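You operate a simulated robot arm through the tools that you are given. There is no shell and no other tool. Be economical: measure what you need, move in short steps, check, and stop when the job is done.

Carry out the task below with a simulated robot arm. There is one attempt and no reset: what you move stays moved.

TASK
Send the beam to the microscope: cover the crystal, beam dial to SCOPE, side shutter open, air to 6 L.

It is judged by the outcome, as a careful person would: the job done as asked, and still so three seconds after it is handed in. It fails if anything else is knocked over, pushed out of place, dropped, spilled or broken. Lids that push on must go on centred and level and be pressed home; caps that screw on are set level and turned clockwise until they are tight.

THE ROBOT
A 6-joint arm with a two-finger gripper on a trunk, on a base that drives. Base frame: it is fixed to the floor where the robot stands at the start and does not move with it; the origin is under the middle of the robot, x ahead of it, y to its left, z up. Lengths are in m, angles in rad, forces in N, time in s.
Its first joint turns from -2.601 to 2.601 rad. Places, roughly: beam dial [0.8, 0.6, 1]; computer button [0.7, -1.2, 0.4]; dry air dial [0.7, -0.1, 1]; keyboard clear key [1, -1.2, 0.8]; keyboard exit key [0.9, -1.2, 0.8]; keyboard flag key [0.9, -1.2, 0.8]; keyboard next key [0.9, -1.1, 0.8]; keyboard save key [1, -1.1, 0.8]; keyboard search key [0.9, -1.1, 0.8]; latch [0.6, 0.4, 0.9]; monitor button [1.2, -1.2, 0.9]; power switch [0.6, 0.2, 0.8]; ref button [0.6, 0.1, 1]; round seat in the black plate [0.7, 0.4, 1]; scan button [0.6, 0.1, 1]; scans dial [0.9, 0.6, 1]. Payload 1.57 kg.
The tool frame sits at the grasp point between the pads (the TCP): z along the fingers, y along the line on which they close. The tips reach 0.021 m beyond it. The gripper opens to 0.07 m. The gripper's body begins 0.05 m behind the TCP.
Orientation is told as [roll, pitch, yaw] about the base's x, y, z axes, in that order, counted from this pose: with the fingers straight down and closing along the base's y, the tool's x points along the base's -x, its y along +y and its z along -z.

THE INTERFACE
- The arm moves only by the tool move_arm. Its argument "commands" is a list of rows, each a list of 7 numbers: the shift along the tool's x, y, z in units of 40 mm (1.0 is 40 mm), then the turn, a rotation vector about the tool's x, y, z in units of 4 degrees (1.0 is 4 degrees), then the gripper command, from -1 (shut) to 1 (fully open), values between in proportion. In form: [[x, y, z, wx, wy, wz, hand], ...]. A call has 1 to 12 rows; each row shifts and turns the commanded pose from where the row before left it, along the tool's axes as they then stand. A call with a number of a shift or a turn outside -1 to 1 is refused whole. A row lasts 0.2 s, in which the tool goes at most 0.05 m and 0.15 rad; a call with a longer step from one row to the next is refused whole, and so is a gripper value outside its range. A pose out of reach is approached as far as the arm can. The call stops where the force on the tool passes 80 N (or 10 N more than at its start, if that is more) or the arm is blocked; 0.2 s more then pass. The fingers move at their own pace and stop on an object; they squeeze with about 30 N. The grip force told is the motor's: it shows also when the fingers shut on nothing. Time passes only in rows, and 0.2 s behind the last, so rows that do not move let the fingers close. The reply holds the time, the measured pose of the TCP, the force on the tool along the base axes, the opening and the grip force, in the units named above and with some noise, with the torque about the TCP (base axes, N m) and any sound that the robot's microphone picked up.
- Cameras (640 x 400 px; columns grow to the right, rows downward): "scene" is now at [0.0361, 0.1679, 1.6677]; the picture's right is [0.00, -1.00, 0.00], its down [-0.70, -0.00, -0.72] and it looks along [0.72, 0.00, -0.70] (base axes); focal length 254 px, centre (320, 200). "wrist" rides on the gripper at [0.079, 0.004, -0.081] in the tool frame; the picture's right is [-0.05, 1.00, 0.00], its down [-0.67, -0.04, -0.75] and it looks along [-0.74, -0.04, 0.67] (tool axes); focal length 256 px, centre (320, 200). There is no depth. A picture from a camera that has moved, and an enlarged one, comes with that camera's place and axes in the base frame and with its lens.
- get_image(camera): a new picture of that camera. The clock stands still meanwhile.
- lift_body(by): slides the trunk up (or, below 0, down) by that many m; the arm and the scene camera ride with it, the base frame stays. It gives what a move gives, with no picture.
- drive_base(legs): drives the robot by 1 to 6 legs, each [ahead, turn to the left] in m and rad, along the robot's own axes; the way and the turn of a leg run together, so that a leg with both is an arc; at most 1.5 m and 3.142 rad a leg. The arm and the cameras ride along, it lands a little off, and it stops where it bumps. It gives what a move gives.
- aim_head(pan, tilt): turns the head with the scene camera to pan (to the left, within 2.705 rad either way) and tilt (down, from -0.506 to 1.204), counted from straight ahead of the robot. It gives what a move gives.
- zoom(camera, box): a new picture of the part [left, top, right, bottom] of that camera's present view, enlarged. The clock stands still meanwhile.
- close_job(): hands the job in; it is judged then, once.

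Work in short steps. Places have to be worked out from the pictures, the camera data and where the tool is seen: move nearer, look again, correct. Check each grasp and each placing, and mend what went wrong. You have 120 turns and 90 pictures in all, those below and enlarged ones among them. Open the gripper and draw the arm clear of the work before you hand the job in, unless the task says otherwise; then end with one line.

The tools are called after "Call:" as a command line: name --pt "numbers of a row" for each row, then --argument value for the rest, lists and objects as JSON in quotes. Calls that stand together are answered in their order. move_arm: Moves the arm, as the interface text tells. Its arguments: {"type":"object","properties":{"commands":{"type":"array","items":{"type":"array","items":{"type":"number"}}}},"required":["commands"]} The other tools are called the same way: lift_body (by) slides the trunk up or down; drive_base (legs) drives the base; aim_head (pan, tilt) turns the head that bears the scene camera; get_image (camera) takes a picture; zoom (camera, box) takes an enlarged picture of a part of a camera's view; close_job () hands the job in.

At the start:

```text
time: 0.0
tool_pos: [0.7728, -0.096, 1.0011]
orientation: [-0.001, 0.0, 0.002]
force: [0.6, -0.5, 0.8]
torque: [0.02, 0.0, 0.05]
finger_gap: 0.07
finger_force: 0.0
trunk travel left (down, up): [-0.681, 0.289]
robot x, y, heading: [-0.0, -0.0, -0.002]
head pan, tilt: [0.003, 0.773]
```

scene: 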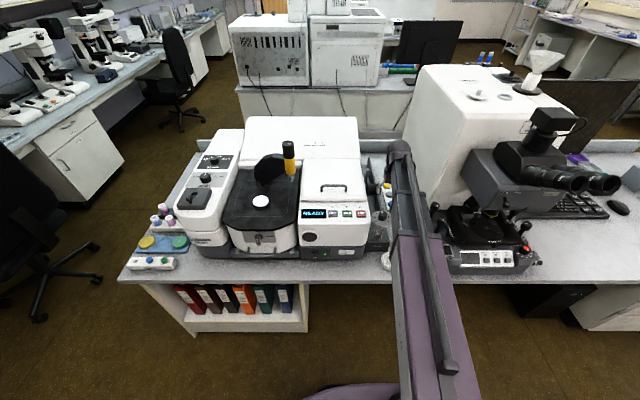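
wrist: 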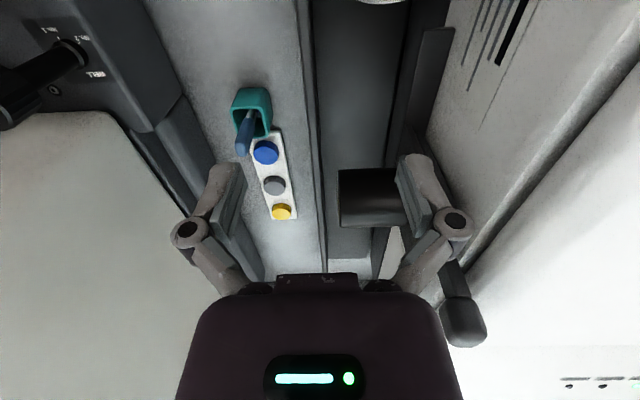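

I'll look closely at the instrument first: the ATR plate area, the dials and the loose items at left.

Call:
zoom --camera "scene" --box '[170, 110, 300, 270]'

Call:
zoom --camera "scene" --box '[110, 190, 240, 280]'

Call:
zoom --camera "scene" --box '[290, 130, 420, 270]'

```text
2.50 times, centred on (235, 190) of scene
camera zoom: at [0.0361, 0.1679, 1.6677], right [0.0, -1.0, 0.0], down [-0.7, 0.0, -0.72], along [0.72, 0.0, -0.7], focal length 636 px, centre (532, 225)
```

zoom: 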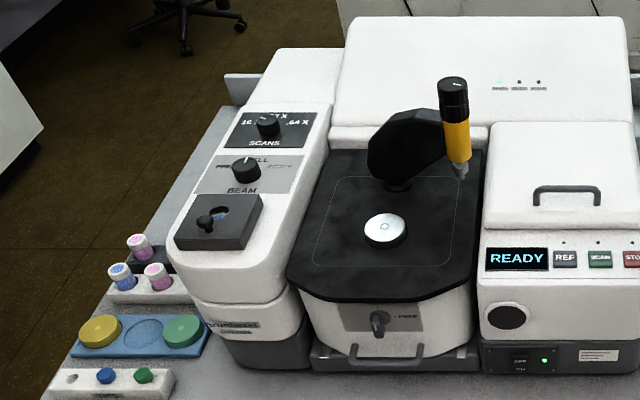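

```text
4.44 times, centred on (175, 235) of scene
camera zoom: at [0.0361, 0.1679, 1.6677], right [0.0, -1.0, 0.0], down [-0.7, 0.0, -0.72], along [0.72, 0.0, -0.7], focal length 1130 px, centre (964, 44)
```

zoom: 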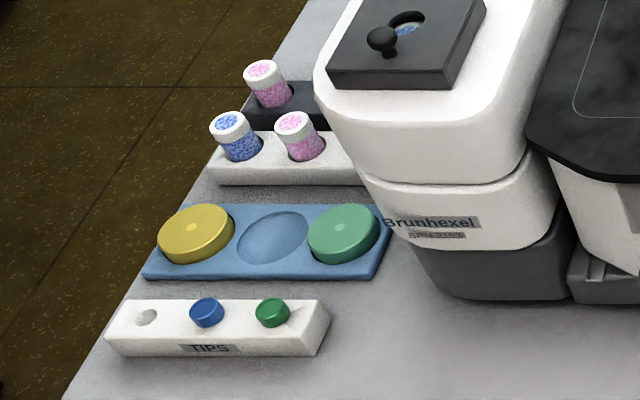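

```text
2.86 times, centred on (355, 200) of scene
camera zoom: at [0.0361, 0.1679, 1.6677], right [0.0, -1.0, 0.0], down [-0.7, 0.0, -0.72], along [0.72, 0.0, -0.7], focal length 726 px, centre (220, 200)
```

zoom: 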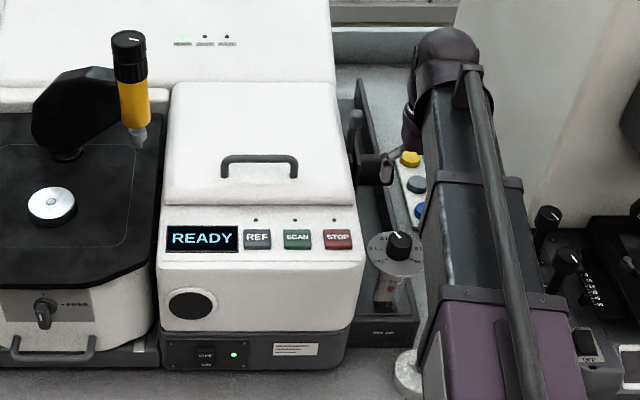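

Now the dials and the area hidden behind the arm.

Call:
zoom --camera "scene" --box '[185, 140, 245, 215]'

Call:
zoom --camera "scene" --box '[355, 140, 425, 260]'

Call:
zoom --camera "wrist" --box '[170, 0, 640, 360]'

Call:
zoom --camera "scene" --box '[240, 130, 305, 255]'

```text
5.33 times, centred on (215, 178) of scene
camera zoom: at [0.0361, 0.1679, 1.6677], right [0.0, -1.0, 0.0], down [-0.7, 0.0, -0.72], along [0.72, 0.0, -0.7], focal length 1356 px, centre (880, 320)
```

zoom: 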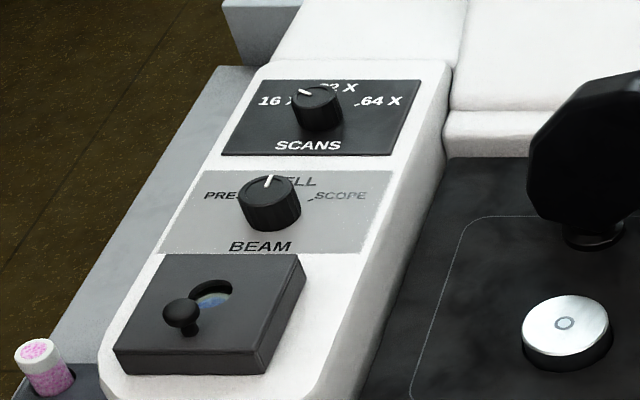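

```text
3.33 times, centred on (390, 200) of scene
camera zoom: at [0.0361, 0.1679, 1.6677], right [0.0, -1.0, 0.0], down [-0.7, 0.0, -0.72], along [0.72, 0.0, -0.7], focal length 848 px, centre (87, 200)
```

zoom: 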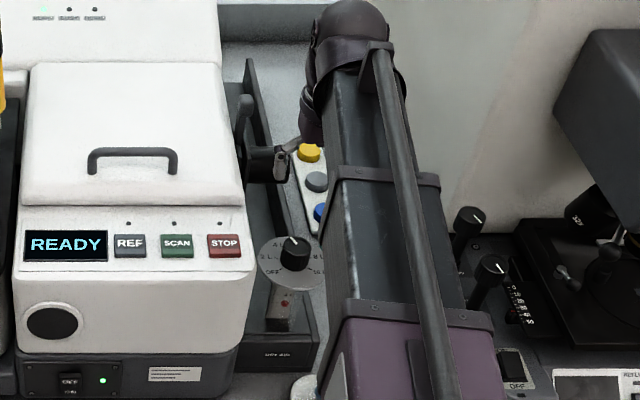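

```text
1.11 times, centred on (405, 180) of wrist
camera zoom: at [0.6926, -0.0918, 1.0792], right [0.05, 1.0, 0.0], down [0.67, -0.03, 0.75], along [0.74, -0.04, -0.67], focal length 284 px, centre (226, 222)
```

zoom: 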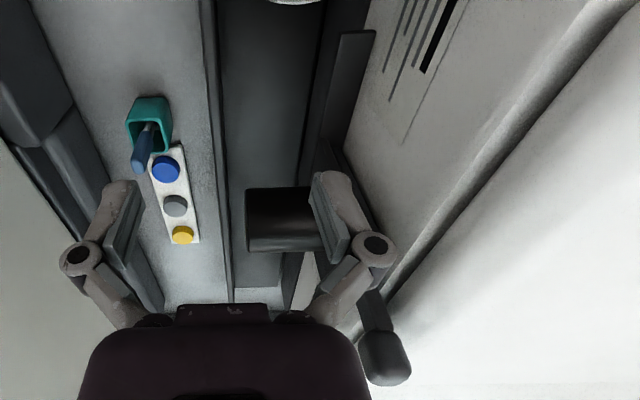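

```text
3.20 times, centred on (272, 192) of scene
camera zoom: at [0.0361, 0.1679, 1.6677], right [0.0, -1.0, 0.0], down [-0.7, 0.0, -0.72], along [0.72, 0.0, -0.7], focal length 814 px, centre (472, 224)
```

zoom: 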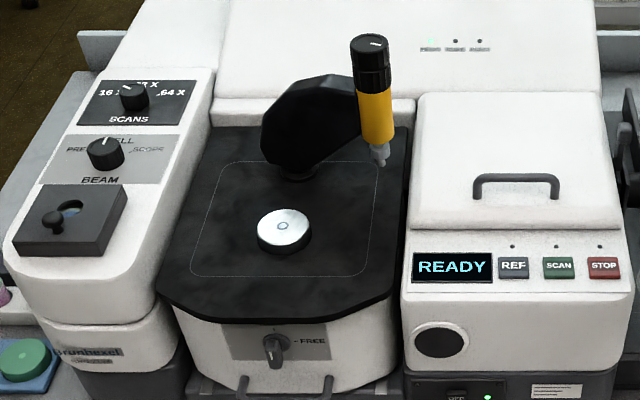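

The side shutter seems to be the lever on the instrument's right side, partly hidden by the arm. I'll raise the arm straight up and then pull it back to see it.

Call:
move_arm --pt "0 0 -1 0 0 0 1" --pt "0 0 -1 0 0 0 1" --pt "0 0 -1 0 0 0 1" --pt "0 0 -1 0 0 0 1" --pt "0 0 -1 0 0 0 1" --pt "0 1 -1 0 0 0 1" --pt "0 1 0 0 0 0 1" --pt "0 1 0 0 0 0 1" --pt "0 1 0 0 0 0 1" --pt "0 1 0 0 0 0 1" --pt "0 1 0 0 0 0 1" --pt "0 1 0 0 0 0 1"

Call:
get_image --camera "scene"

Call:
get_image --camera "wrist"

```text
refused: row 6 steps farther than a row can; nothing moved
```

```text
80 pictures are left
camera scene: at [0.0361, 0.1679, 1.6677], right [0.0, -1.0, 0.0], down [-0.7, 0.0, -0.72], along [0.72, 0.0, -0.7], focal length 254 px, centre (320, 200)
```

scene: 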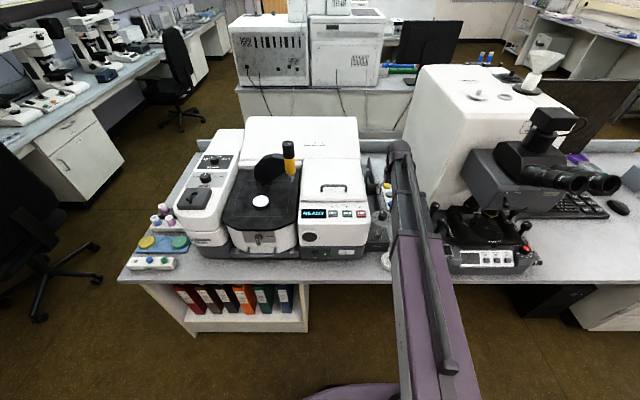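

```text
79 pictures are left
camera wrist: at [0.6926, -0.0918, 1.0792], right [0.05, 1.0, 0.0], down [0.67, -0.03, 0.75], along [0.74, -0.04, -0.67], focal length 256 px, centre (320, 200)
```

wrist: 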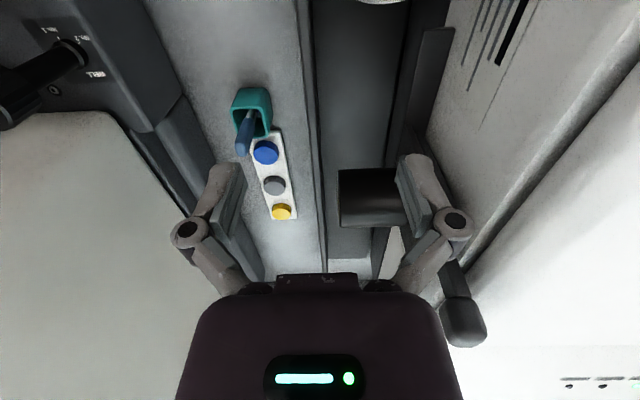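

Diagonal steps were too long; I'll go straight up, then sideways to the left.

Call:
move_arm --pt "0 0 -1 0 0 0 1" --pt "0 0 -1 0 0 0 1" --pt "0 0 -1 0 0 0 1" --pt "0 0 -1 0 0 0 1" --pt "0 0 -1 0 0 0 1" --pt "0 0 -1 0 0 0 1" --pt "0 1 0 0 0 0 1" --pt "0 1 0 0 0 0 1" --pt "0 1 0 0 0 0 1" --pt "0 1 0 0 0 0 1" --pt "0 1 0 0 0 0 1" --pt "0 1 0 0 0 0 1"

```text
time: 1.8
tool_pos: [0.7697, -0.0425, 1.0013]
orientation: [-0.028, -0.007, -0.014]
force: [0.0, -44.0, 26.5]
torque: [2.05, 0.04, -0.14]
finger_gap: 0.0612
finger_force: 0.0
out of reach, approached as far as the arm can: row 1, 2, 3, 4, 5, 6
trunk travel left (down, up): [-0.681, 0.289]
robot x, y, heading: [0.0018, -0.0006, 0.007]
head pan, tilt: [0.003, 0.773]
stopped in row 8: the force on the tool passed its limit at 113 N (the readings are from after the stop); the commanded pose is now the measured one
```

The arm couldn't rise (at its height limit), so it went sideways into the instrument's side. I'll back off to the right gently and look.

Call:
move_arm --pt "0 -0.5 0 0 0 0 1" --pt "0 -0.5 0 0 0 0 1" --pt "0 -0.3 0 0 0 0 1" --pt "0 0 0 0 0 0 1"

Call:
get_image --camera "wrist"

Call:
zoom --camera "scene" --box '[170, 110, 430, 270]'

```text
time: 2.8
tool_pos: [0.7721, -0.0847, 1.0]
orientation: [-0.019, -0.003, -0.01]
force: [0.4, 0.0, 0.6]
torque: [0.0, 0.0, 0.03]
finger_gap: 0.0701
finger_force: 0.1
trunk travel left (down, up): [-0.681, 0.289]
robot x, y, heading: [-0.0025, -0.0028, 0.002]
head pan, tilt: [0.003, 0.773]
```

```text
78 pictures are left
camera wrist: at [0.6925, -0.0783, 1.0788], right [0.06, 1.0, -0.02], down [0.66, -0.03, 0.75], along [0.75, -0.06, -0.66], focal length 256 px, centre (320, 200)
```

wrist: 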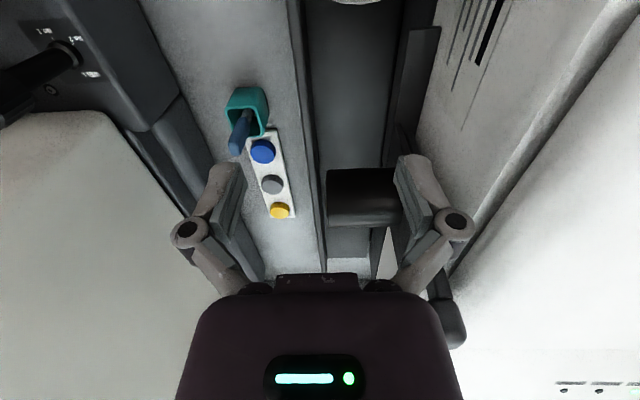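

```text
2.46 times, centred on (300, 190) of scene
camera zoom: at [0.0363, 0.1682, 1.6676], right [0.0, -1.0, 0.0], down [-0.7, 0.0, -0.72], along [0.72, 0.0, -0.7], focal length 626 px, centre (369, 225)
```

zoom: 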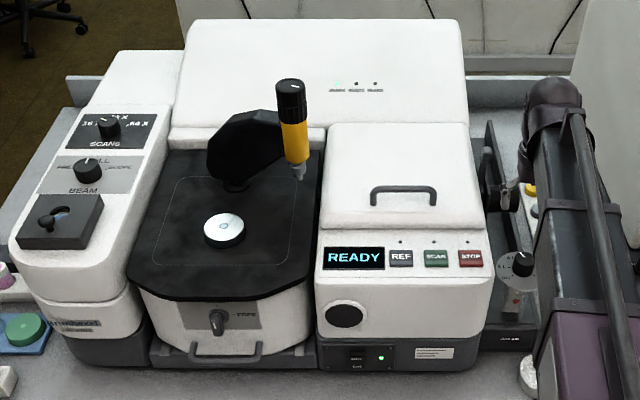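

Nothing looks displaced. I'll raise the trunk for clearance, then look around.

Call:
lift_body --by 0.28

Call:
get_image --camera "wrist"

```text
time: 5.6
tool_pos: [0.7732, -0.0849, 1.2802]
orientation: [-0.019, -0.002, -0.01]
force: [0.3, -0.6, 0.1]
torque: [0.04, 0.01, -0.01]
finger_gap: 0.0699
finger_force: 0.0
trunk travel left (down, up): [-0.961, 0.009]
robot x, y, heading: [0.0032, -0.0027, 0.001]
head pan, tilt: [0.003, 0.773]
```

```text
76 pictures are left
camera wrist: at [0.6924, -0.0784, 1.3588], right [0.06, 1.0, -0.02], down [0.66, -0.03, 0.75], along [0.75, -0.06, -0.66], focal length 256 px, centre (320, 200)
```

wrist: 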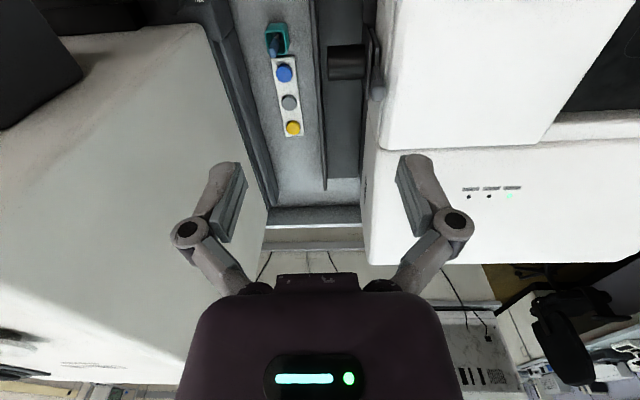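

Clear above everything. Moving left ~0.45 m to unblock the right side, then viewing.

Call:
move_arm --pt "0 1 0 0 0 0 1" --pt "0 1 0 0 0 0 1" --pt "0 1 0 0 0 0 1" --pt "0 1 0 0 0 0 1" --pt "0 1 0 0 0 0 1" --pt "0 1 0 0 0 0 1" --pt "0 1 0 0 0 0 1" --pt "0 1 0 0 0 0 1" --pt "0 1 0 0 0 0 1" --pt "0 1 0 0 0 0 1"

Call:
get_image --camera "scene"

Call:
get_image --camera "wrist"

```text
time: 7.8
tool_pos: [0.7787, 0.3162, 1.2804]
orientation: [-0.022, -0.005, -0.01]
force: [-0.3, 0.2, -0.5]
torque: [0.01, 0.01, 0.01]
finger_gap: 0.07
finger_force: 0.1
out of reach, approached as far as the arm can: row 2, 10
trunk travel left (down, up): [-0.961, 0.009]
robot x, y, heading: [0.0004, -0.0038, -0.0]
head pan, tilt: [0.003, 0.773]
```

```text
75 pictures are left
camera scene: at [0.0362, 0.1693, 1.9475], right [0.0, -1.0, 0.0], down [-0.7, 0.0, -0.72], along [0.72, 0.0, -0.7], focal length 254 px, centre (320, 200)
```

scene: 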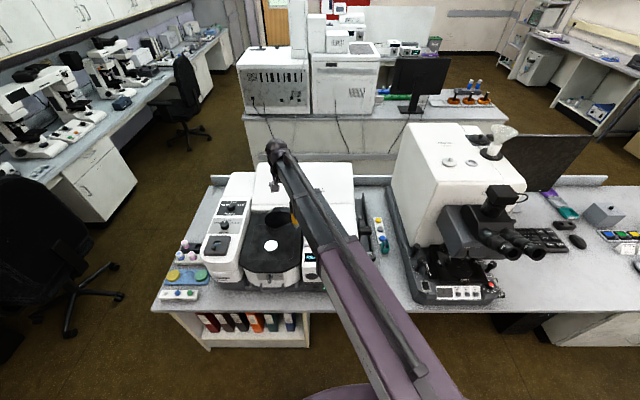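

```text
74 pictures are left
camera wrist: at [0.6986, 0.3239, 1.3586], right [0.06, 1.0, -0.02], down [0.66, -0.03, 0.75], along [0.75, -0.06, -0.66], focal length 256 px, centre (320, 200)
```

wrist: 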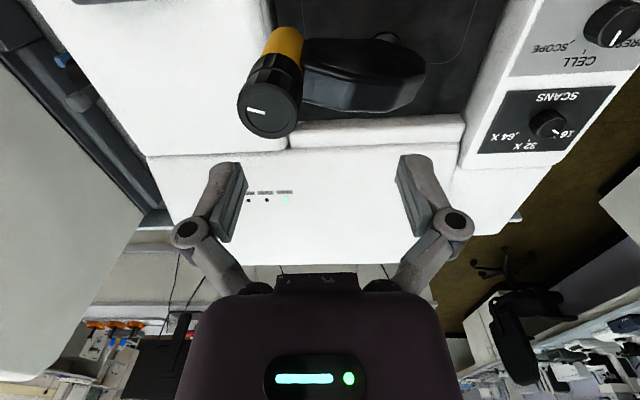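

Zoom on the right side of the instrument, the bench right of the microscope and the disk trays.

Call:
zoom --camera "scene" --box '[345, 170, 425, 290]'

Call:
zoom --camera "scene" --box '[400, 110, 640, 310]'

Call:
zoom --camera "scene" --box '[155, 220, 305, 310]'

```text
3.33 times, centred on (385, 230) of scene
camera zoom: at [0.0362, 0.1693, 1.9475], right [0.0, -1.0, 0.0], down [-0.7, 0.0, -0.72], along [0.72, 0.0, -0.7], focal length 848 px, centre (103, 100)
```

zoom: 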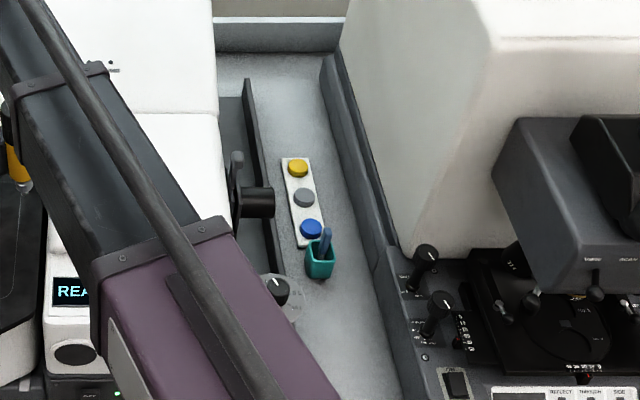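

```text
2.00 times, centred on (520, 210) of scene
camera zoom: at [0.0362, 0.1693, 1.9475], right [0.0, -1.0, 0.0], down [-0.7, 0.0, -0.72], along [0.72, 0.0, -0.7], focal length 508 px, centre (-80, 180)
```

zoom: 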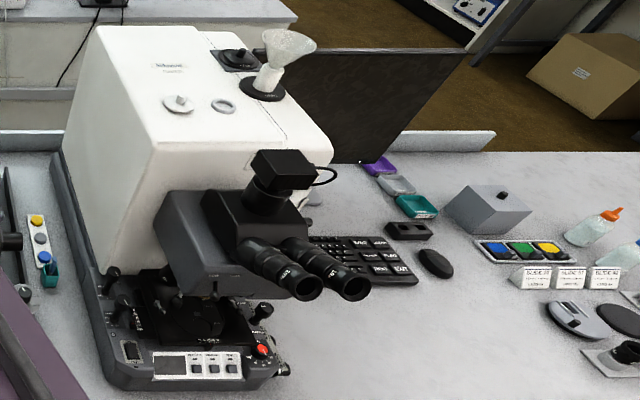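

```text
4.27 times, centred on (230, 265) of scene
camera zoom: at [0.0362, 0.1693, 1.9475], right [0.0, -1.0, 0.0], down [-0.7, 0.0, -0.72], along [0.72, 0.0, -0.7], focal length 1085 px, centre (704, -77)
```

zoom: 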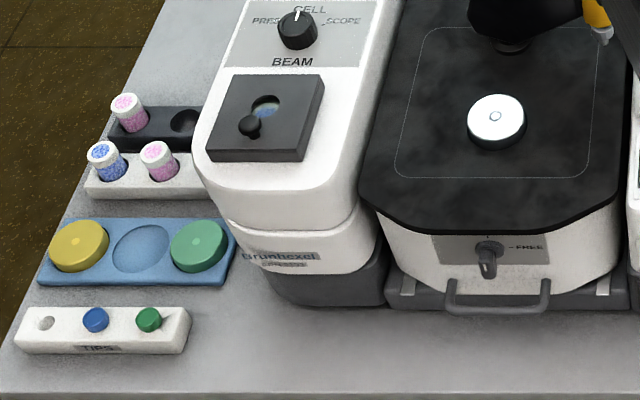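

I need a close view of the discs on the left and on the plate. Moving the wrist camera over the tray.

Call:
move_arm --pt "1 0 0 0 0 0 1" --pt "1 0 0 0 0 0 1" --pt "1 0 0 0 0 0 1" --pt "0 1 0 0 0 0 1" --pt "0 1 0 0 0 0 1" --pt "0 1 0 0 0 0 1" --pt "0 1 0 0 0 0 1"

Call:
get_image --camera "wrist"

```text
time: 9.4
tool_pos: [0.6578, 0.4771, 1.2795]
orientation: [-0.023, -0.004, -0.008]
force: [0.7, 0.1, 0.7]
torque: [-0.04, 0.0, -0.04]
finger_gap: 0.0702
finger_force: 0.1
out of reach, approached as far as the arm can: row 4
trunk travel left (down, up): [-0.961, 0.009]
robot x, y, heading: [0.0018, -0.0014, 0.001]
head pan, tilt: [0.003, 0.773]
```

```text
70 pictures are left
camera wrist: at [0.5782, 0.4834, 1.3585], right [0.06, 1.0, -0.02], down [0.66, -0.03, 0.75], along [0.75, -0.06, -0.66], focal length 256 px, centre (320, 200)
```

wrist: 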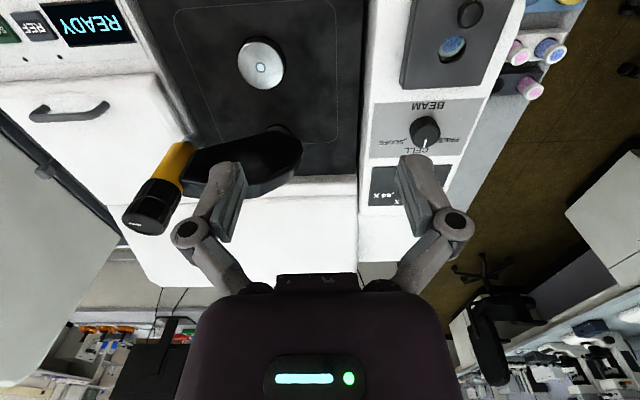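

The crystal disc is seated; I still need to find its cover. I'll pan the head to look at the bench at right and zoom in on the disc and the left bench.

Call:
zoom --camera "wrist" --box '[200, 0, 320, 110]'

Call:
aim_head --pan -0.9 --tilt 0.75

Call:
get_image --camera "scene"

```text
3.64 times, centred on (260, 55) of wrist
camera zoom: at [0.5782, 0.4834, 1.3585], right [0.06, 1.0, -0.02], down [0.66, -0.03, 0.75], along [0.75, -0.06, -0.66], focal length 931 px, centre (538, 727)
```

zoom: 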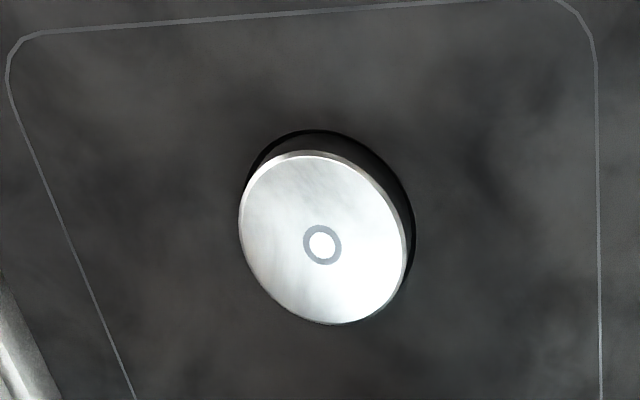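

```text
time: 10.6
tool_pos: [0.6582, 0.475, 1.2791]
orientation: [-0.019, -0.003, -0.008]
force: [-0.4, -0.5, 0.0]
torque: [0.03, -0.02, 0.0]
finger_gap: 0.0702
finger_force: 0.1
trunk travel left (down, up): [-0.961, 0.009]
robot x, y, heading: [0.0022, -0.0022, 0.003]
head pan, tilt: [-0.901, 0.75]
```

```text
68 pictures are left
camera scene: at [0.0058, 0.103, 1.9495], right [-0.78, -0.62, 0.0], down [-0.42, 0.53, -0.73], along [0.45, -0.57, -0.68], focal length 254 px, centre (320, 200)
```

scene: 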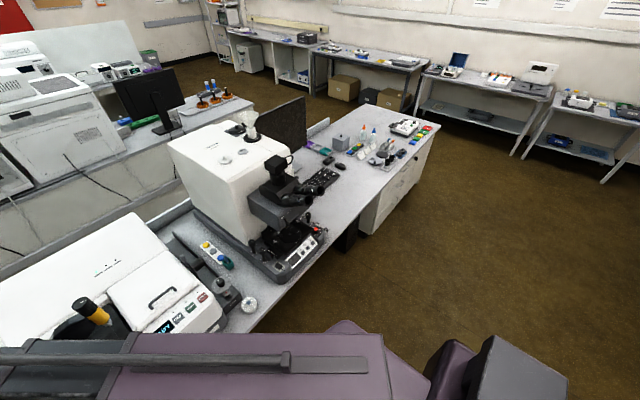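

There's a round whitish object on the bench at the right of the dry-air dial; zooming in on it and the lever.

Call:
zoom --camera "scene" --box '[160, 220, 280, 330]'

Call:
zoom --camera "scene" --box '[300, 110, 450, 200]'

```text
3.64 times, centred on (220, 275) of scene
camera zoom: at [0.0058, 0.103, 1.9495], right [-0.78, -0.62, 0.0], down [-0.42, 0.53, -0.73], along [0.45, -0.57, -0.68], focal length 924 px, centre (684, -73)
```

zoom: 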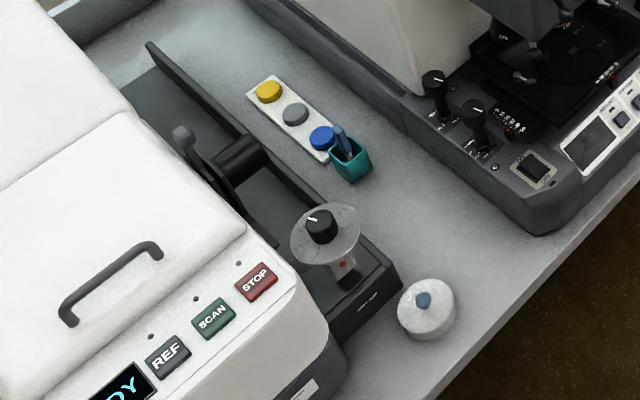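

```text
4.27 times, centred on (375, 155) of scene
camera zoom: at [0.0058, 0.103, 1.9495], right [-0.78, -0.62, 0.0], down [-0.42, 0.53, -0.73], along [0.45, -0.57, -0.68], focal length 1085 px, centre (85, 392)
```

zoom: 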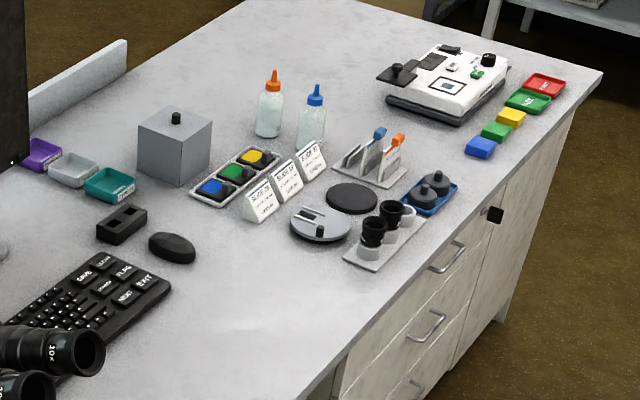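

The white cup with a blue knob at ≈(0.593, −0.10) on the bench is evidently the crystal cover. I'll fly back right at height to a spot behind it and look; also zoom on the air dial.

Call:
move_arm --pt "0.8 -0.9 0 0 0 0 1" --pt "0.8 -0.9 0 0 0 0 1" --pt "0 -1 0 0 0 0 1" --pt "0 -1 0 0 0 0 1" --pt "0 -1 0 0 0 0 1" --pt "0 -1 0 0 0 0 1" --pt "0 -1 0 0 0 0 1" --pt "0 -1 0 0 0 0 1" --pt "0 -1 0 0 0 0 1" --pt "0 -1 0 0 0 0 1" --pt "0 -1 0 0 0 0 1" --pt "0 -1 0 0 0 0 1"

Call:
get_image --camera "wrist"

```text
time: 13.2
tool_pos: [0.5899, 0.0016, 1.2808]
orientation: [-0.021, -0.003, -0.008]
force: [-0.1, 0.9, -0.5]
torque: [0.0, -0.02, 0.0]
finger_gap: 0.0701
finger_force: 0.1
out of reach, approached as far as the arm can: row 5, 12
trunk travel left (down, up): [-0.961, 0.009]
robot x, y, heading: [0.0025, -0.0029, 0.0]
head pan, tilt: [-0.901, 0.75]
```

```text
65 pictures are left
camera wrist: at [0.5106, 0.0086, 1.3588], right [0.06, 1.0, -0.02], down [0.66, -0.03, 0.75], along [0.75, -0.06, -0.66], focal length 256 px, centre (320, 200)
```

wrist: 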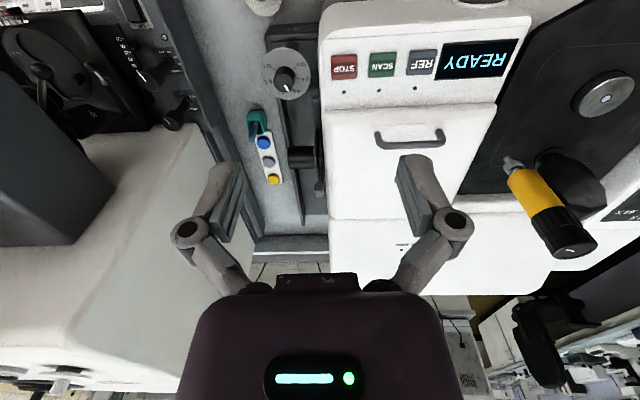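

Moving over the cover and lowering the trunk to z≈0.98.

Call:
move_arm --pt "0 -1 0 0 0 0 1" --pt "0 -1 0 0 0 0 1" --pt "0 -0.5 0 0 0 0 1"

Call:
lift_body --by -0.3

Call:
get_image --camera "wrist"

Call:
get_image --camera "scene"

```text
time: 14.0
tool_pos: [0.5904, -0.095, 1.2806]
orientation: [-0.019, -0.004, -0.009]
force: [-0.4, 0.3, 0.3]
torque: [0.03, 0.0, 0.0]
finger_gap: 0.07
finger_force: 0.0
out of reach, approached as far as the arm can: row 1
trunk travel left (down, up): [-0.961, 0.009]
robot x, y, heading: [-0.0014, -0.0034, 0.001]
head pan, tilt: [-0.901, 0.75]
```

```text
time: 17.0
tool_pos: [0.5897, -0.0929, 0.9813]
orientation: [-0.019, -0.004, -0.008]
force: [-0.1, 0.2, 0.2]
torque: [0.02, 0.01, 0.02]
finger_gap: 0.0703
finger_force: 0.1
trunk travel left (down, up): [-0.661, 0.309]
robot x, y, heading: [-0.0053, 0.0015, 0.001]
head pan, tilt: [-0.901, 0.75]
```

```text
64 pictures are left
camera wrist: at [0.5094, -0.0868, 1.0589], right [0.06, 1.0, -0.02], down [0.66, -0.03, 0.75], along [0.75, -0.06, -0.66], focal length 256 px, centre (320, 200)
```

wrist: 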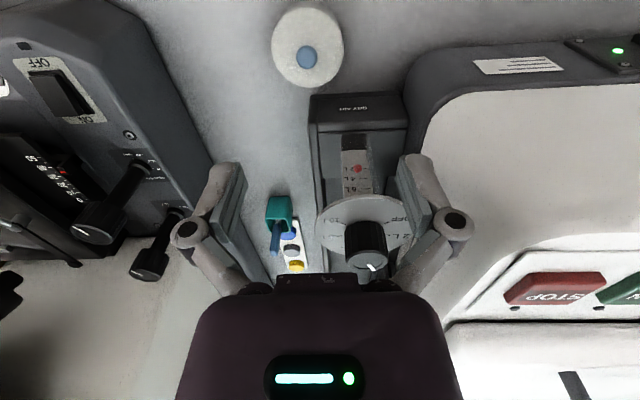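

```text
63 pictures are left
camera scene: at [0.0057, 0.1027, 1.6495], right [-0.78, -0.62, 0.0], down [-0.42, 0.53, -0.73], along [0.45, -0.57, -0.68], focal length 254 px, centre (320, 200)
```

scene: 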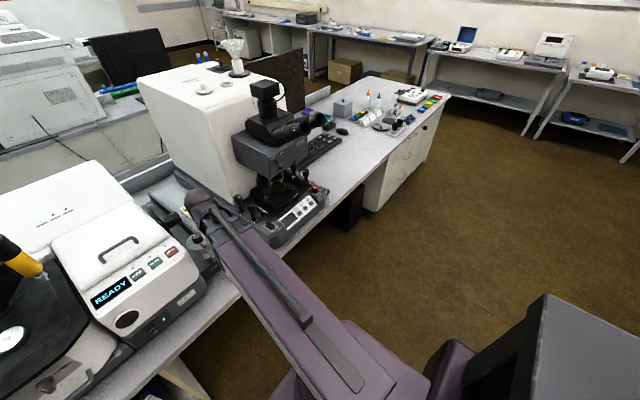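

The knob computes to about (0.592, −0.107), knob ≈20 mm wide. I'll level the tool, centre over it and descend 0.10 m.

Call:
move_arm --pt "-0.05 -0.35 0 -0.27 0 0.12 1" --pt "0 0 1 0 0 0 1" --pt "0 0 1 0 0 0 1" --pt "0 0 0.5 0 0 0 1"

Call:
get_image --camera "wrist"

```text
time: 18.0
tool_pos: [0.5917, -0.108, 0.9809]
orientation: [-0.002, -0.004, -0.018]
force: [0.0, -0.6, 0.3]
torque: [-0.01, -0.01, -0.05]
finger_gap: 0.0701
finger_force: 0.2
out of reach, approached as far as the arm can: row 2, 3, 4
trunk travel left (down, up): [-0.661, 0.309]
robot x, y, heading: [0.0012, -0.0019, 0.0]
head pan, tilt: [-0.901, 0.75]
```

```text
62 pictures are left
camera wrist: at [0.5109, -0.102, 1.0589], right [0.07, 1.0, 0.0], down [0.66, -0.05, 0.75], along [0.75, -0.05, -0.66], focal length 256 px, centre (320, 200)
```

wrist: 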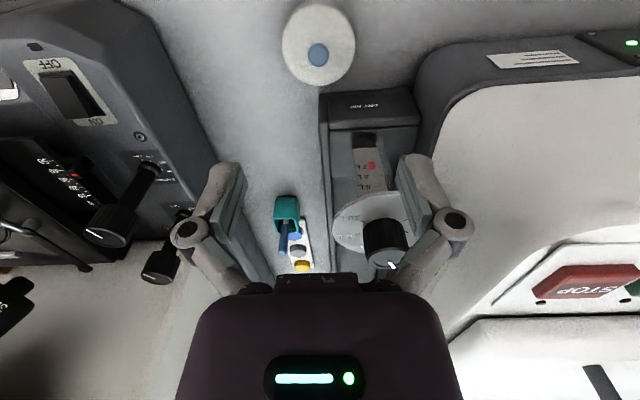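

Vertical arm moves aren't being executed; testing a small one.

Call:
move_arm --pt "0 0 0.2 0 0 0 1" --pt "0 0 0.2 0 0 0 1"

```text
time: 18.6
tool_pos: [0.591, -0.1092, 0.9799]
orientation: [-0.002, -0.004, -0.018]
force: [-0.7, 0.1, -0.1]
torque: [0.01, -0.02, -0.01]
finger_gap: 0.0702
finger_force: 0.1
out of reach, approached as far as the arm can: row 1, 2
trunk travel left (down, up): [-0.661, 0.309]
robot x, y, heading: [0.0011, -0.0027, -0.003]
head pan, tilt: [-0.901, 0.75]
```

Height must come from the trunk. Lowering it 0.10 m.

Call:
lift_body --by -0.1

Call:
get_image --camera "wrist"

Call:
zoom --camera "scene" --box '[160, 180, 260, 280]'

```text
time: 20.0
tool_pos: [0.5903, -0.1085, 0.88]
orientation: [-0.003, -0.004, -0.017]
force: [0.1, 0.3, -0.1]
torque: [-0.01, -0.02, -0.01]
finger_gap: 0.0698
finger_force: 0.0
trunk travel left (down, up): [-0.561, 0.409]
robot x, y, heading: [-0.0039, -0.0037, -0.001]
head pan, tilt: [-0.901, 0.75]
```

```text
61 pictures are left
camera wrist: at [0.5109, -0.1019, 0.959], right [0.07, 1.0, 0.0], down [0.66, -0.05, 0.75], along [0.75, -0.05, -0.66], focal length 256 px, centre (320, 200)
```

wrist: 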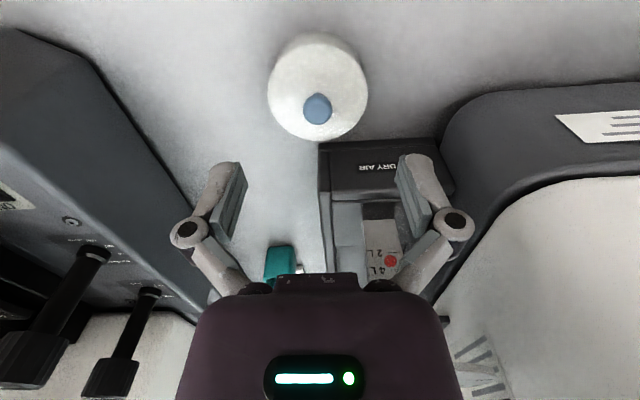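

```text
4.00 times, centred on (210, 230) of scene
camera zoom: at [0.0057, 0.1027, 1.5495], right [-0.78, -0.62, 0.0], down [-0.42, 0.53, -0.73], along [0.45, -0.57, -0.68], focal length 1017 px, centre (760, 80)
```

zoom: 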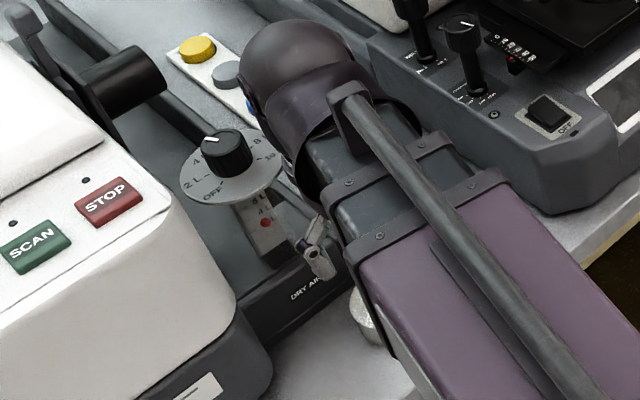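

Triangulating, knob is at (0.598, −0.109), top ≈ z 0.80, and the lid top ≈0.78. Shift 7 mm forward, half close, lower 0.05 and look.

Call:
move_arm --pt "-0.18 0 0 0 0 0 0.3" --pt "0 0 0 0 0 0 0.3"

Call:
lift_body --by -0.045

Call:
get_image --camera "wrist"

```text
time: 20.6
tool_pos: [0.5984, -0.1089, 0.8804]
orientation: [-0.002, -0.004, -0.017]
force: [0.3, -0.1, -0.3]
torque: [0.03, -0.02, 0.0]
finger_gap: 0.0456
finger_force: 0.0
trunk travel left (down, up): [-0.561, 0.409]
robot x, y, heading: [0.0017, 0.0007, 0.0]
head pan, tilt: [-0.901, 0.75]
```

```text
time: 21.4
tool_pos: [0.5989, -0.1083, 0.834]
orientation: [-0.002, -0.003, -0.018]
force: [0.0, 0.5, -0.5]
torque: [0.0, 0.0, 0.01]
finger_gap: 0.0454
finger_force: 0.0
trunk travel left (down, up): [-0.516, 0.454]
robot x, y, heading: [-0.0021, -0.0038, 0.002]
head pan, tilt: [-0.901, 0.75]
```

```text
59 pictures are left
camera wrist: at [0.5182, -0.1022, 0.9139], right [0.07, 1.0, 0.0], down [0.66, -0.05, 0.75], along [0.75, -0.05, -0.66], focal length 256 px, centre (320, 200)
```

wrist: 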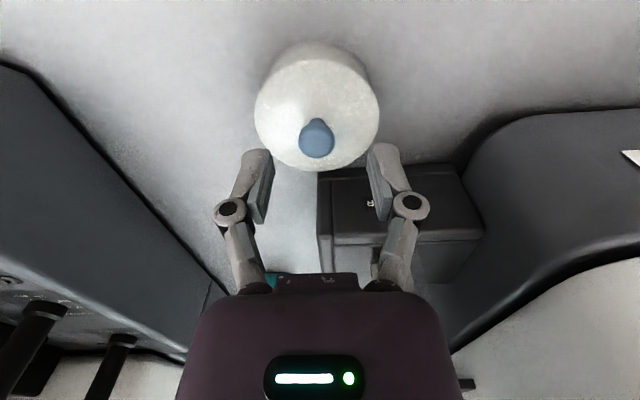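

Knob confirmed at (0.597, −0.109). Lower 20 mm more and look.

Call:
lift_body --by -0.02

Call:
get_image --camera "wrist"

```text
time: 22.1
tool_pos: [0.5985, -0.1087, 0.8155]
orientation: [-0.002, -0.002, -0.018]
force: [0.3, 0.0, -0.2]
torque: [-0.03, 0.01, 0.01]
finger_gap: 0.0455
finger_force: 0.0
trunk travel left (down, up): [-0.496, 0.474]
robot x, y, heading: [-0.0008, 0.0023, -0.004]
head pan, tilt: [-0.901, 0.75]
```

```text
58 pictures are left
camera wrist: at [0.5182, -0.1022, 0.8939], right [0.07, 1.0, 0.0], down [0.66, -0.05, 0.75], along [0.75, -0.05, -0.66], focal length 256 px, centre (320, 200)
```

wrist: 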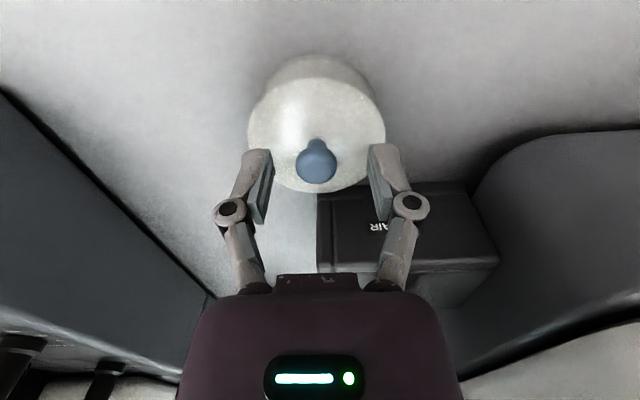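

Knob's head centre is ≈z 0.799 with tips at ≈0.794. Lower 7 mm, then close gently.

Call:
lift_body --by -0.007

Call:
move_arm --pt "0 0 0 0 0 0 -1" --pt "0 0 0 0 0 0 -1" --pt "0 0 0 0 0 0 -1"

Call:
get_image --camera "wrist"

```text
time: 22.7
tool_pos: [0.5979, -0.1076, 0.8071]
orientation: [-0.003, -0.003, -0.016]
force: [-0.2, -0.1, 0.5]
torque: [0.01, -0.04, 0.01]
finger_gap: 0.0456
finger_force: 0.0
trunk travel left (down, up): [-0.489, 0.481]
robot x, y, heading: [0.0022, -0.0002, 0.002]
head pan, tilt: [-0.901, 0.75]
```

```text
time: 23.5
tool_pos: [0.5978, -0.1074, 0.8089]
orientation: [-0.002, -0.003, -0.018]
force: [-0.2, -1.3, 3.0]
torque: [-0.01, 0.01, -0.01]
finger_gap: 0.0173
finger_force: 30.4
trunk travel left (down, up): [-0.489, 0.481]
robot x, y, heading: [-0.0003, 0.0011, 0.0]
head pan, tilt: [-0.901, 0.75]
```

```text
57 pictures are left
camera wrist: at [0.5181, -0.1022, 0.887], right [0.07, 1.0, 0.0], down [0.66, -0.05, 0.75], along [0.75, -0.05, -0.66], focal length 256 px, centre (320, 200)
```

wrist: 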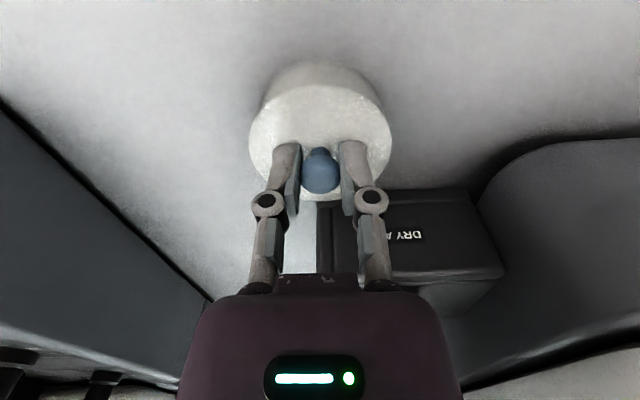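

Gripped (17 mm, 30 N). Lift 0.06 and check it hangs level.

Call:
lift_body --by 0.06

Call:
get_image --camera "wrist"

```text
time: 24.5
tool_pos: [0.5983, -0.1079, 0.8665]
orientation: [-0.001, -0.003, -0.016]
force: [0.1, 0.8, -0.5]
torque: [0.0, 0.04, -0.01]
finger_gap: 0.0175
finger_force: 29.8
trunk travel left (down, up): [-0.549, 0.421]
robot x, y, heading: [0.0032, -0.0061, 0.0]
head pan, tilt: [-0.901, 0.75]
```

```text
56 pictures are left
camera wrist: at [0.5182, -0.1022, 0.9469], right [0.07, 1.0, 0.0], down [0.66, -0.05, 0.75], along [0.75, -0.05, -0.66], focal length 256 px, centre (320, 200)
```

wrist: 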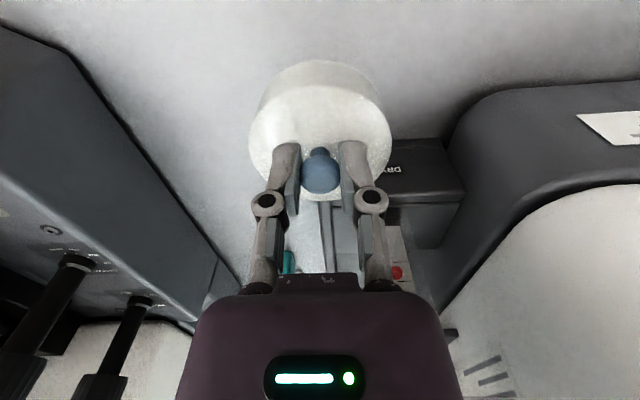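

Cover hangs level. Crystal disc triangulates to (0.712, 0.387, top z≈1.00). Raise to z≈1.23 for the transfer.

Call:
lift_body --by 0.36

Call:
aim_head --pan 0.2 --tilt 0.8

Call:
move_arm --pt "0 1 0 0 0 0 -1" --pt "0 1 0 0 0 0 -1" --pt "0 1 0 0 0 0 -1" --pt "0 1 0 0 0 0 -1" --pt "0 1 0 0 0 0 -1" --pt "0 1 0 0 0 0 -1" --pt "0 1 0 0 0 0 -1" --pt "0 1 0 0 0 0 -1" --pt "0 1 0 0 0 0 -1" --pt "0 1 0 0 0 0 -1" --pt "0 1 0 0 0 0 -1" --pt "0 1 0 0 0 0 -1"

Call:
get_image --camera "wrist"

```text
time: 28.0
tool_pos: [0.598, -0.1079, 1.227]
orientation: [-0.002, -0.002, -0.017]
force: [0.2, 1.1, 0.6]
torque: [0.01, 0.01, 0.02]
finger_gap: 0.0175
finger_force: 30.5
trunk travel left (down, up): [-0.909, 0.061]
robot x, y, heading: [-0.0002, 0.0002, -0.004]
head pan, tilt: [-0.901, 0.75]
```

```text
time: 29.3
tool_pos: [0.5975, -0.1088, 1.2292]
orientation: [-0.002, -0.004, -0.017]
force: [0.3, -0.3, -0.6]
torque: [0.0, 0.0, -0.02]
finger_gap: 0.0173
finger_force: 29.6
trunk travel left (down, up): [-0.909, 0.061]
robot x, y, heading: [-0.0022, 0.0021, -0.001]
head pan, tilt: [0.201, 0.799]
```

```text
time: 31.9
tool_pos: [0.607, 0.3718, 1.2283]
orientation: [-0.001, -0.003, -0.018]
force: [0.4, 1.1, -0.7]
torque: [0.0, 0.03, 0.02]
finger_gap: 0.0174
finger_force: 30.0
trunk travel left (down, up): [-0.909, 0.061]
robot x, y, heading: [0.0002, -0.0013, -0.004]
head pan, tilt: [0.201, 0.799]
```

```text
55 pictures are left
camera wrist: at [0.5268, 0.3785, 1.3066], right [0.07, 1.0, 0.0], down [0.66, -0.05, 0.75], along [0.75, -0.05, -0.66], focal length 256 px, centre (320, 200)
```

wrist: 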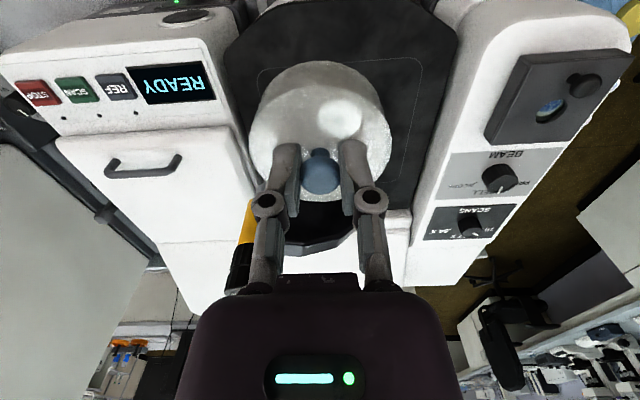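

Moving forward over the disc at height (anvil knob top ≈1.195 at (0.79, 0.275), so clear), then viewing from the head camera.

Call:
move_arm --pt "-0.9 0.13 0 0 0 0 -1" --pt "-0.9 0.13 0 0 0 0 -1" --pt "-0.83 0.15 0 0 0 0.25 -1"

Call:
get_image --camera "wrist"

Call:
get_image --camera "scene"

```text
time: 32.7
tool_pos: [0.7162, 0.3888, 1.2275]
orientation: [-0.003, -0.003, -0.036]
force: [0.2, -0.1, -0.3]
torque: [0.0, 0.03, -0.01]
finger_gap: 0.0174
finger_force: 29.4
trunk travel left (down, up): [-0.909, 0.061]
robot x, y, heading: [0.0, 0.0011, -0.004]
head pan, tilt: [0.201, 0.799]
```

```text
54 pictures are left
camera wrist: at [0.6362, 0.397, 1.3061], right [0.09, 1.0, 0.0], down [0.66, -0.06, 0.75], along [0.74, -0.07, -0.66], focal length 256 px, centre (320, 200)
```

wrist: 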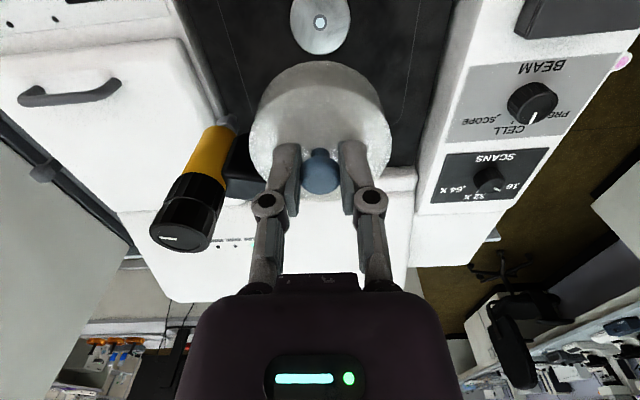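

```text
53 pictures are left
camera scene: at [0.0349, 0.1845, 1.8934], right [0.2, -0.98, 0.0], down [-0.7, -0.14, -0.7], along [0.68, 0.14, -0.72], focal length 254 px, centre (320, 200)
```

scene: 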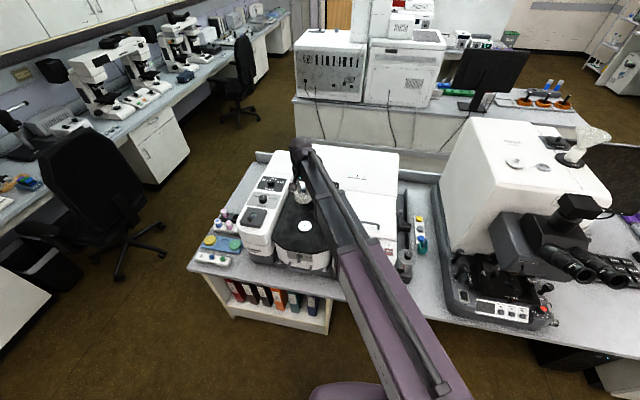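

Disc is at (0.710, 0.389); cover is centred on TCP. Correct 6 mm back, straighten yaw, lower to z≈1.09 and look.

Call:
move_arm --pt "0.15 0 0 0 0 -0.5 -1" --pt "0 0 0 0 0 0 -1"

Call:
lift_body --by -0.14

Call:
get_image --camera "wrist"

Call:
zoom --camera "scene" --box '[250, 170, 370, 270]'

```text
time: 33.3
tool_pos: [0.7071, 0.388, 1.2289]
orientation: [-0.001, -0.004, 0.0]
force: [-0.2, 0.1, -1.3]
torque: [0.01, 0.0, 0.0]
finger_gap: 0.0174
finger_force: 29.4
trunk travel left (down, up): [-0.909, 0.061]
robot x, y, heading: [0.0015, -0.0016, -0.003]
head pan, tilt: [0.201, 0.799]
```

```text
time: 35.0
tool_pos: [0.7063, 0.3892, 1.0886]
orientation: [-0.002, -0.002, 0.001]
force: [0.3, 0.7, -0.9]
torque: [-0.01, -0.01, 0.02]
finger_gap: 0.0171
finger_force: 30.0
trunk travel left (down, up): [-0.769, 0.201]
robot x, y, heading: [0.0031, -0.0033, 0.001]
head pan, tilt: [0.201, 0.799]
```

```text
52 pictures are left
camera wrist: at [0.6271, 0.3931, 1.167], right [0.05, 1.0, 0.0], down [0.66, -0.03, 0.75], along [0.75, -0.04, -0.66], focal length 256 px, centre (320, 200)
```

wrist: 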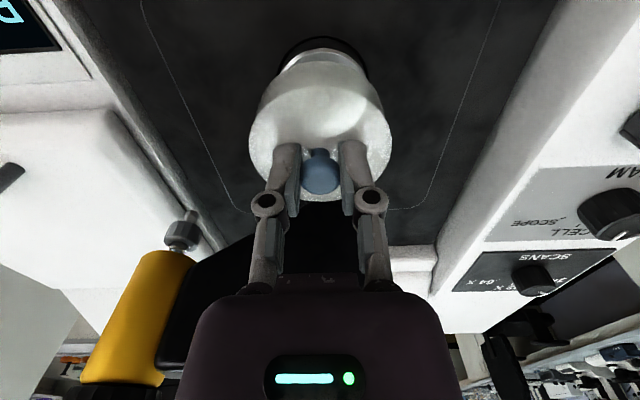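

```text
4.00 times, centred on (310, 220) of scene
camera zoom: at [0.0333, 0.1837, 1.7535], right [0.2, -0.98, 0.0], down [-0.7, -0.14, -0.7], along [0.68, 0.14, -0.72], focal length 1017 px, centre (360, 120)
```

zoom: 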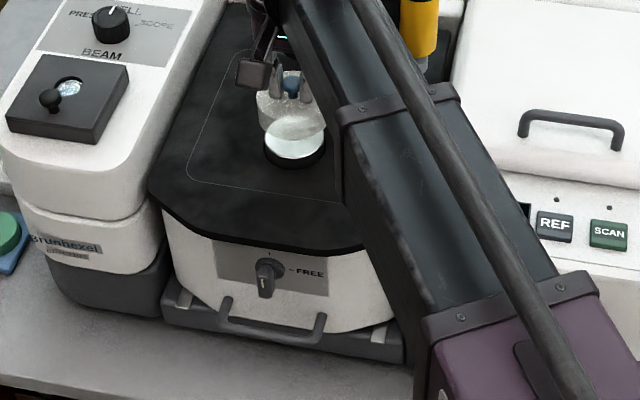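

Zooming to check lateral and fore-aft alignment.

Call:
zoom --camera "wrist" --box '[240, 20, 400, 120]'

Call:
zoom --camera "scene" --box '[300, 175, 350, 220]'

```text
4.00 times, centred on (320, 70) of wrist
camera zoom: at [0.6271, 0.3931, 1.167], right [0.05, 1.0, 0.0], down [0.66, -0.03, 0.75], along [0.75, -0.04, -0.66], focal length 1024 px, centre (320, 720)
```

zoom: 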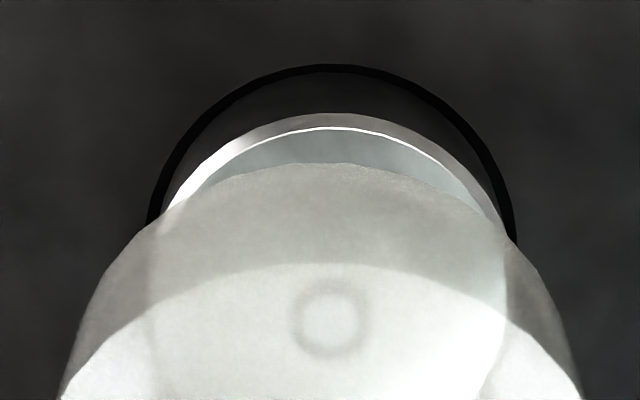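

```text
8.89 times, centred on (325, 198) of scene
camera zoom: at [0.0333, 0.1837, 1.7535], right [0.2, -0.98, 0.0], down [-0.7, -0.14, -0.7], along [0.68, 0.14, -0.72], focal length 2260 px, centre (276, 222)
```

zoom: 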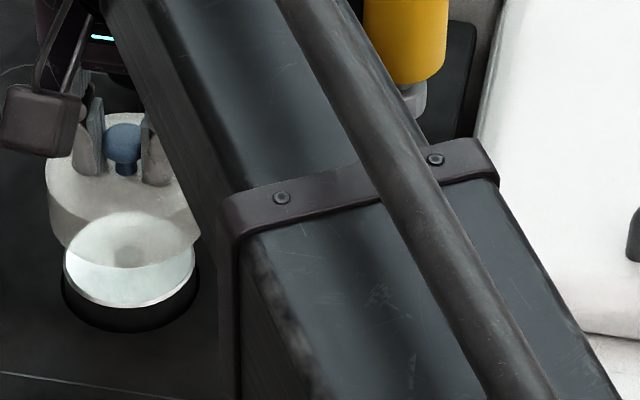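

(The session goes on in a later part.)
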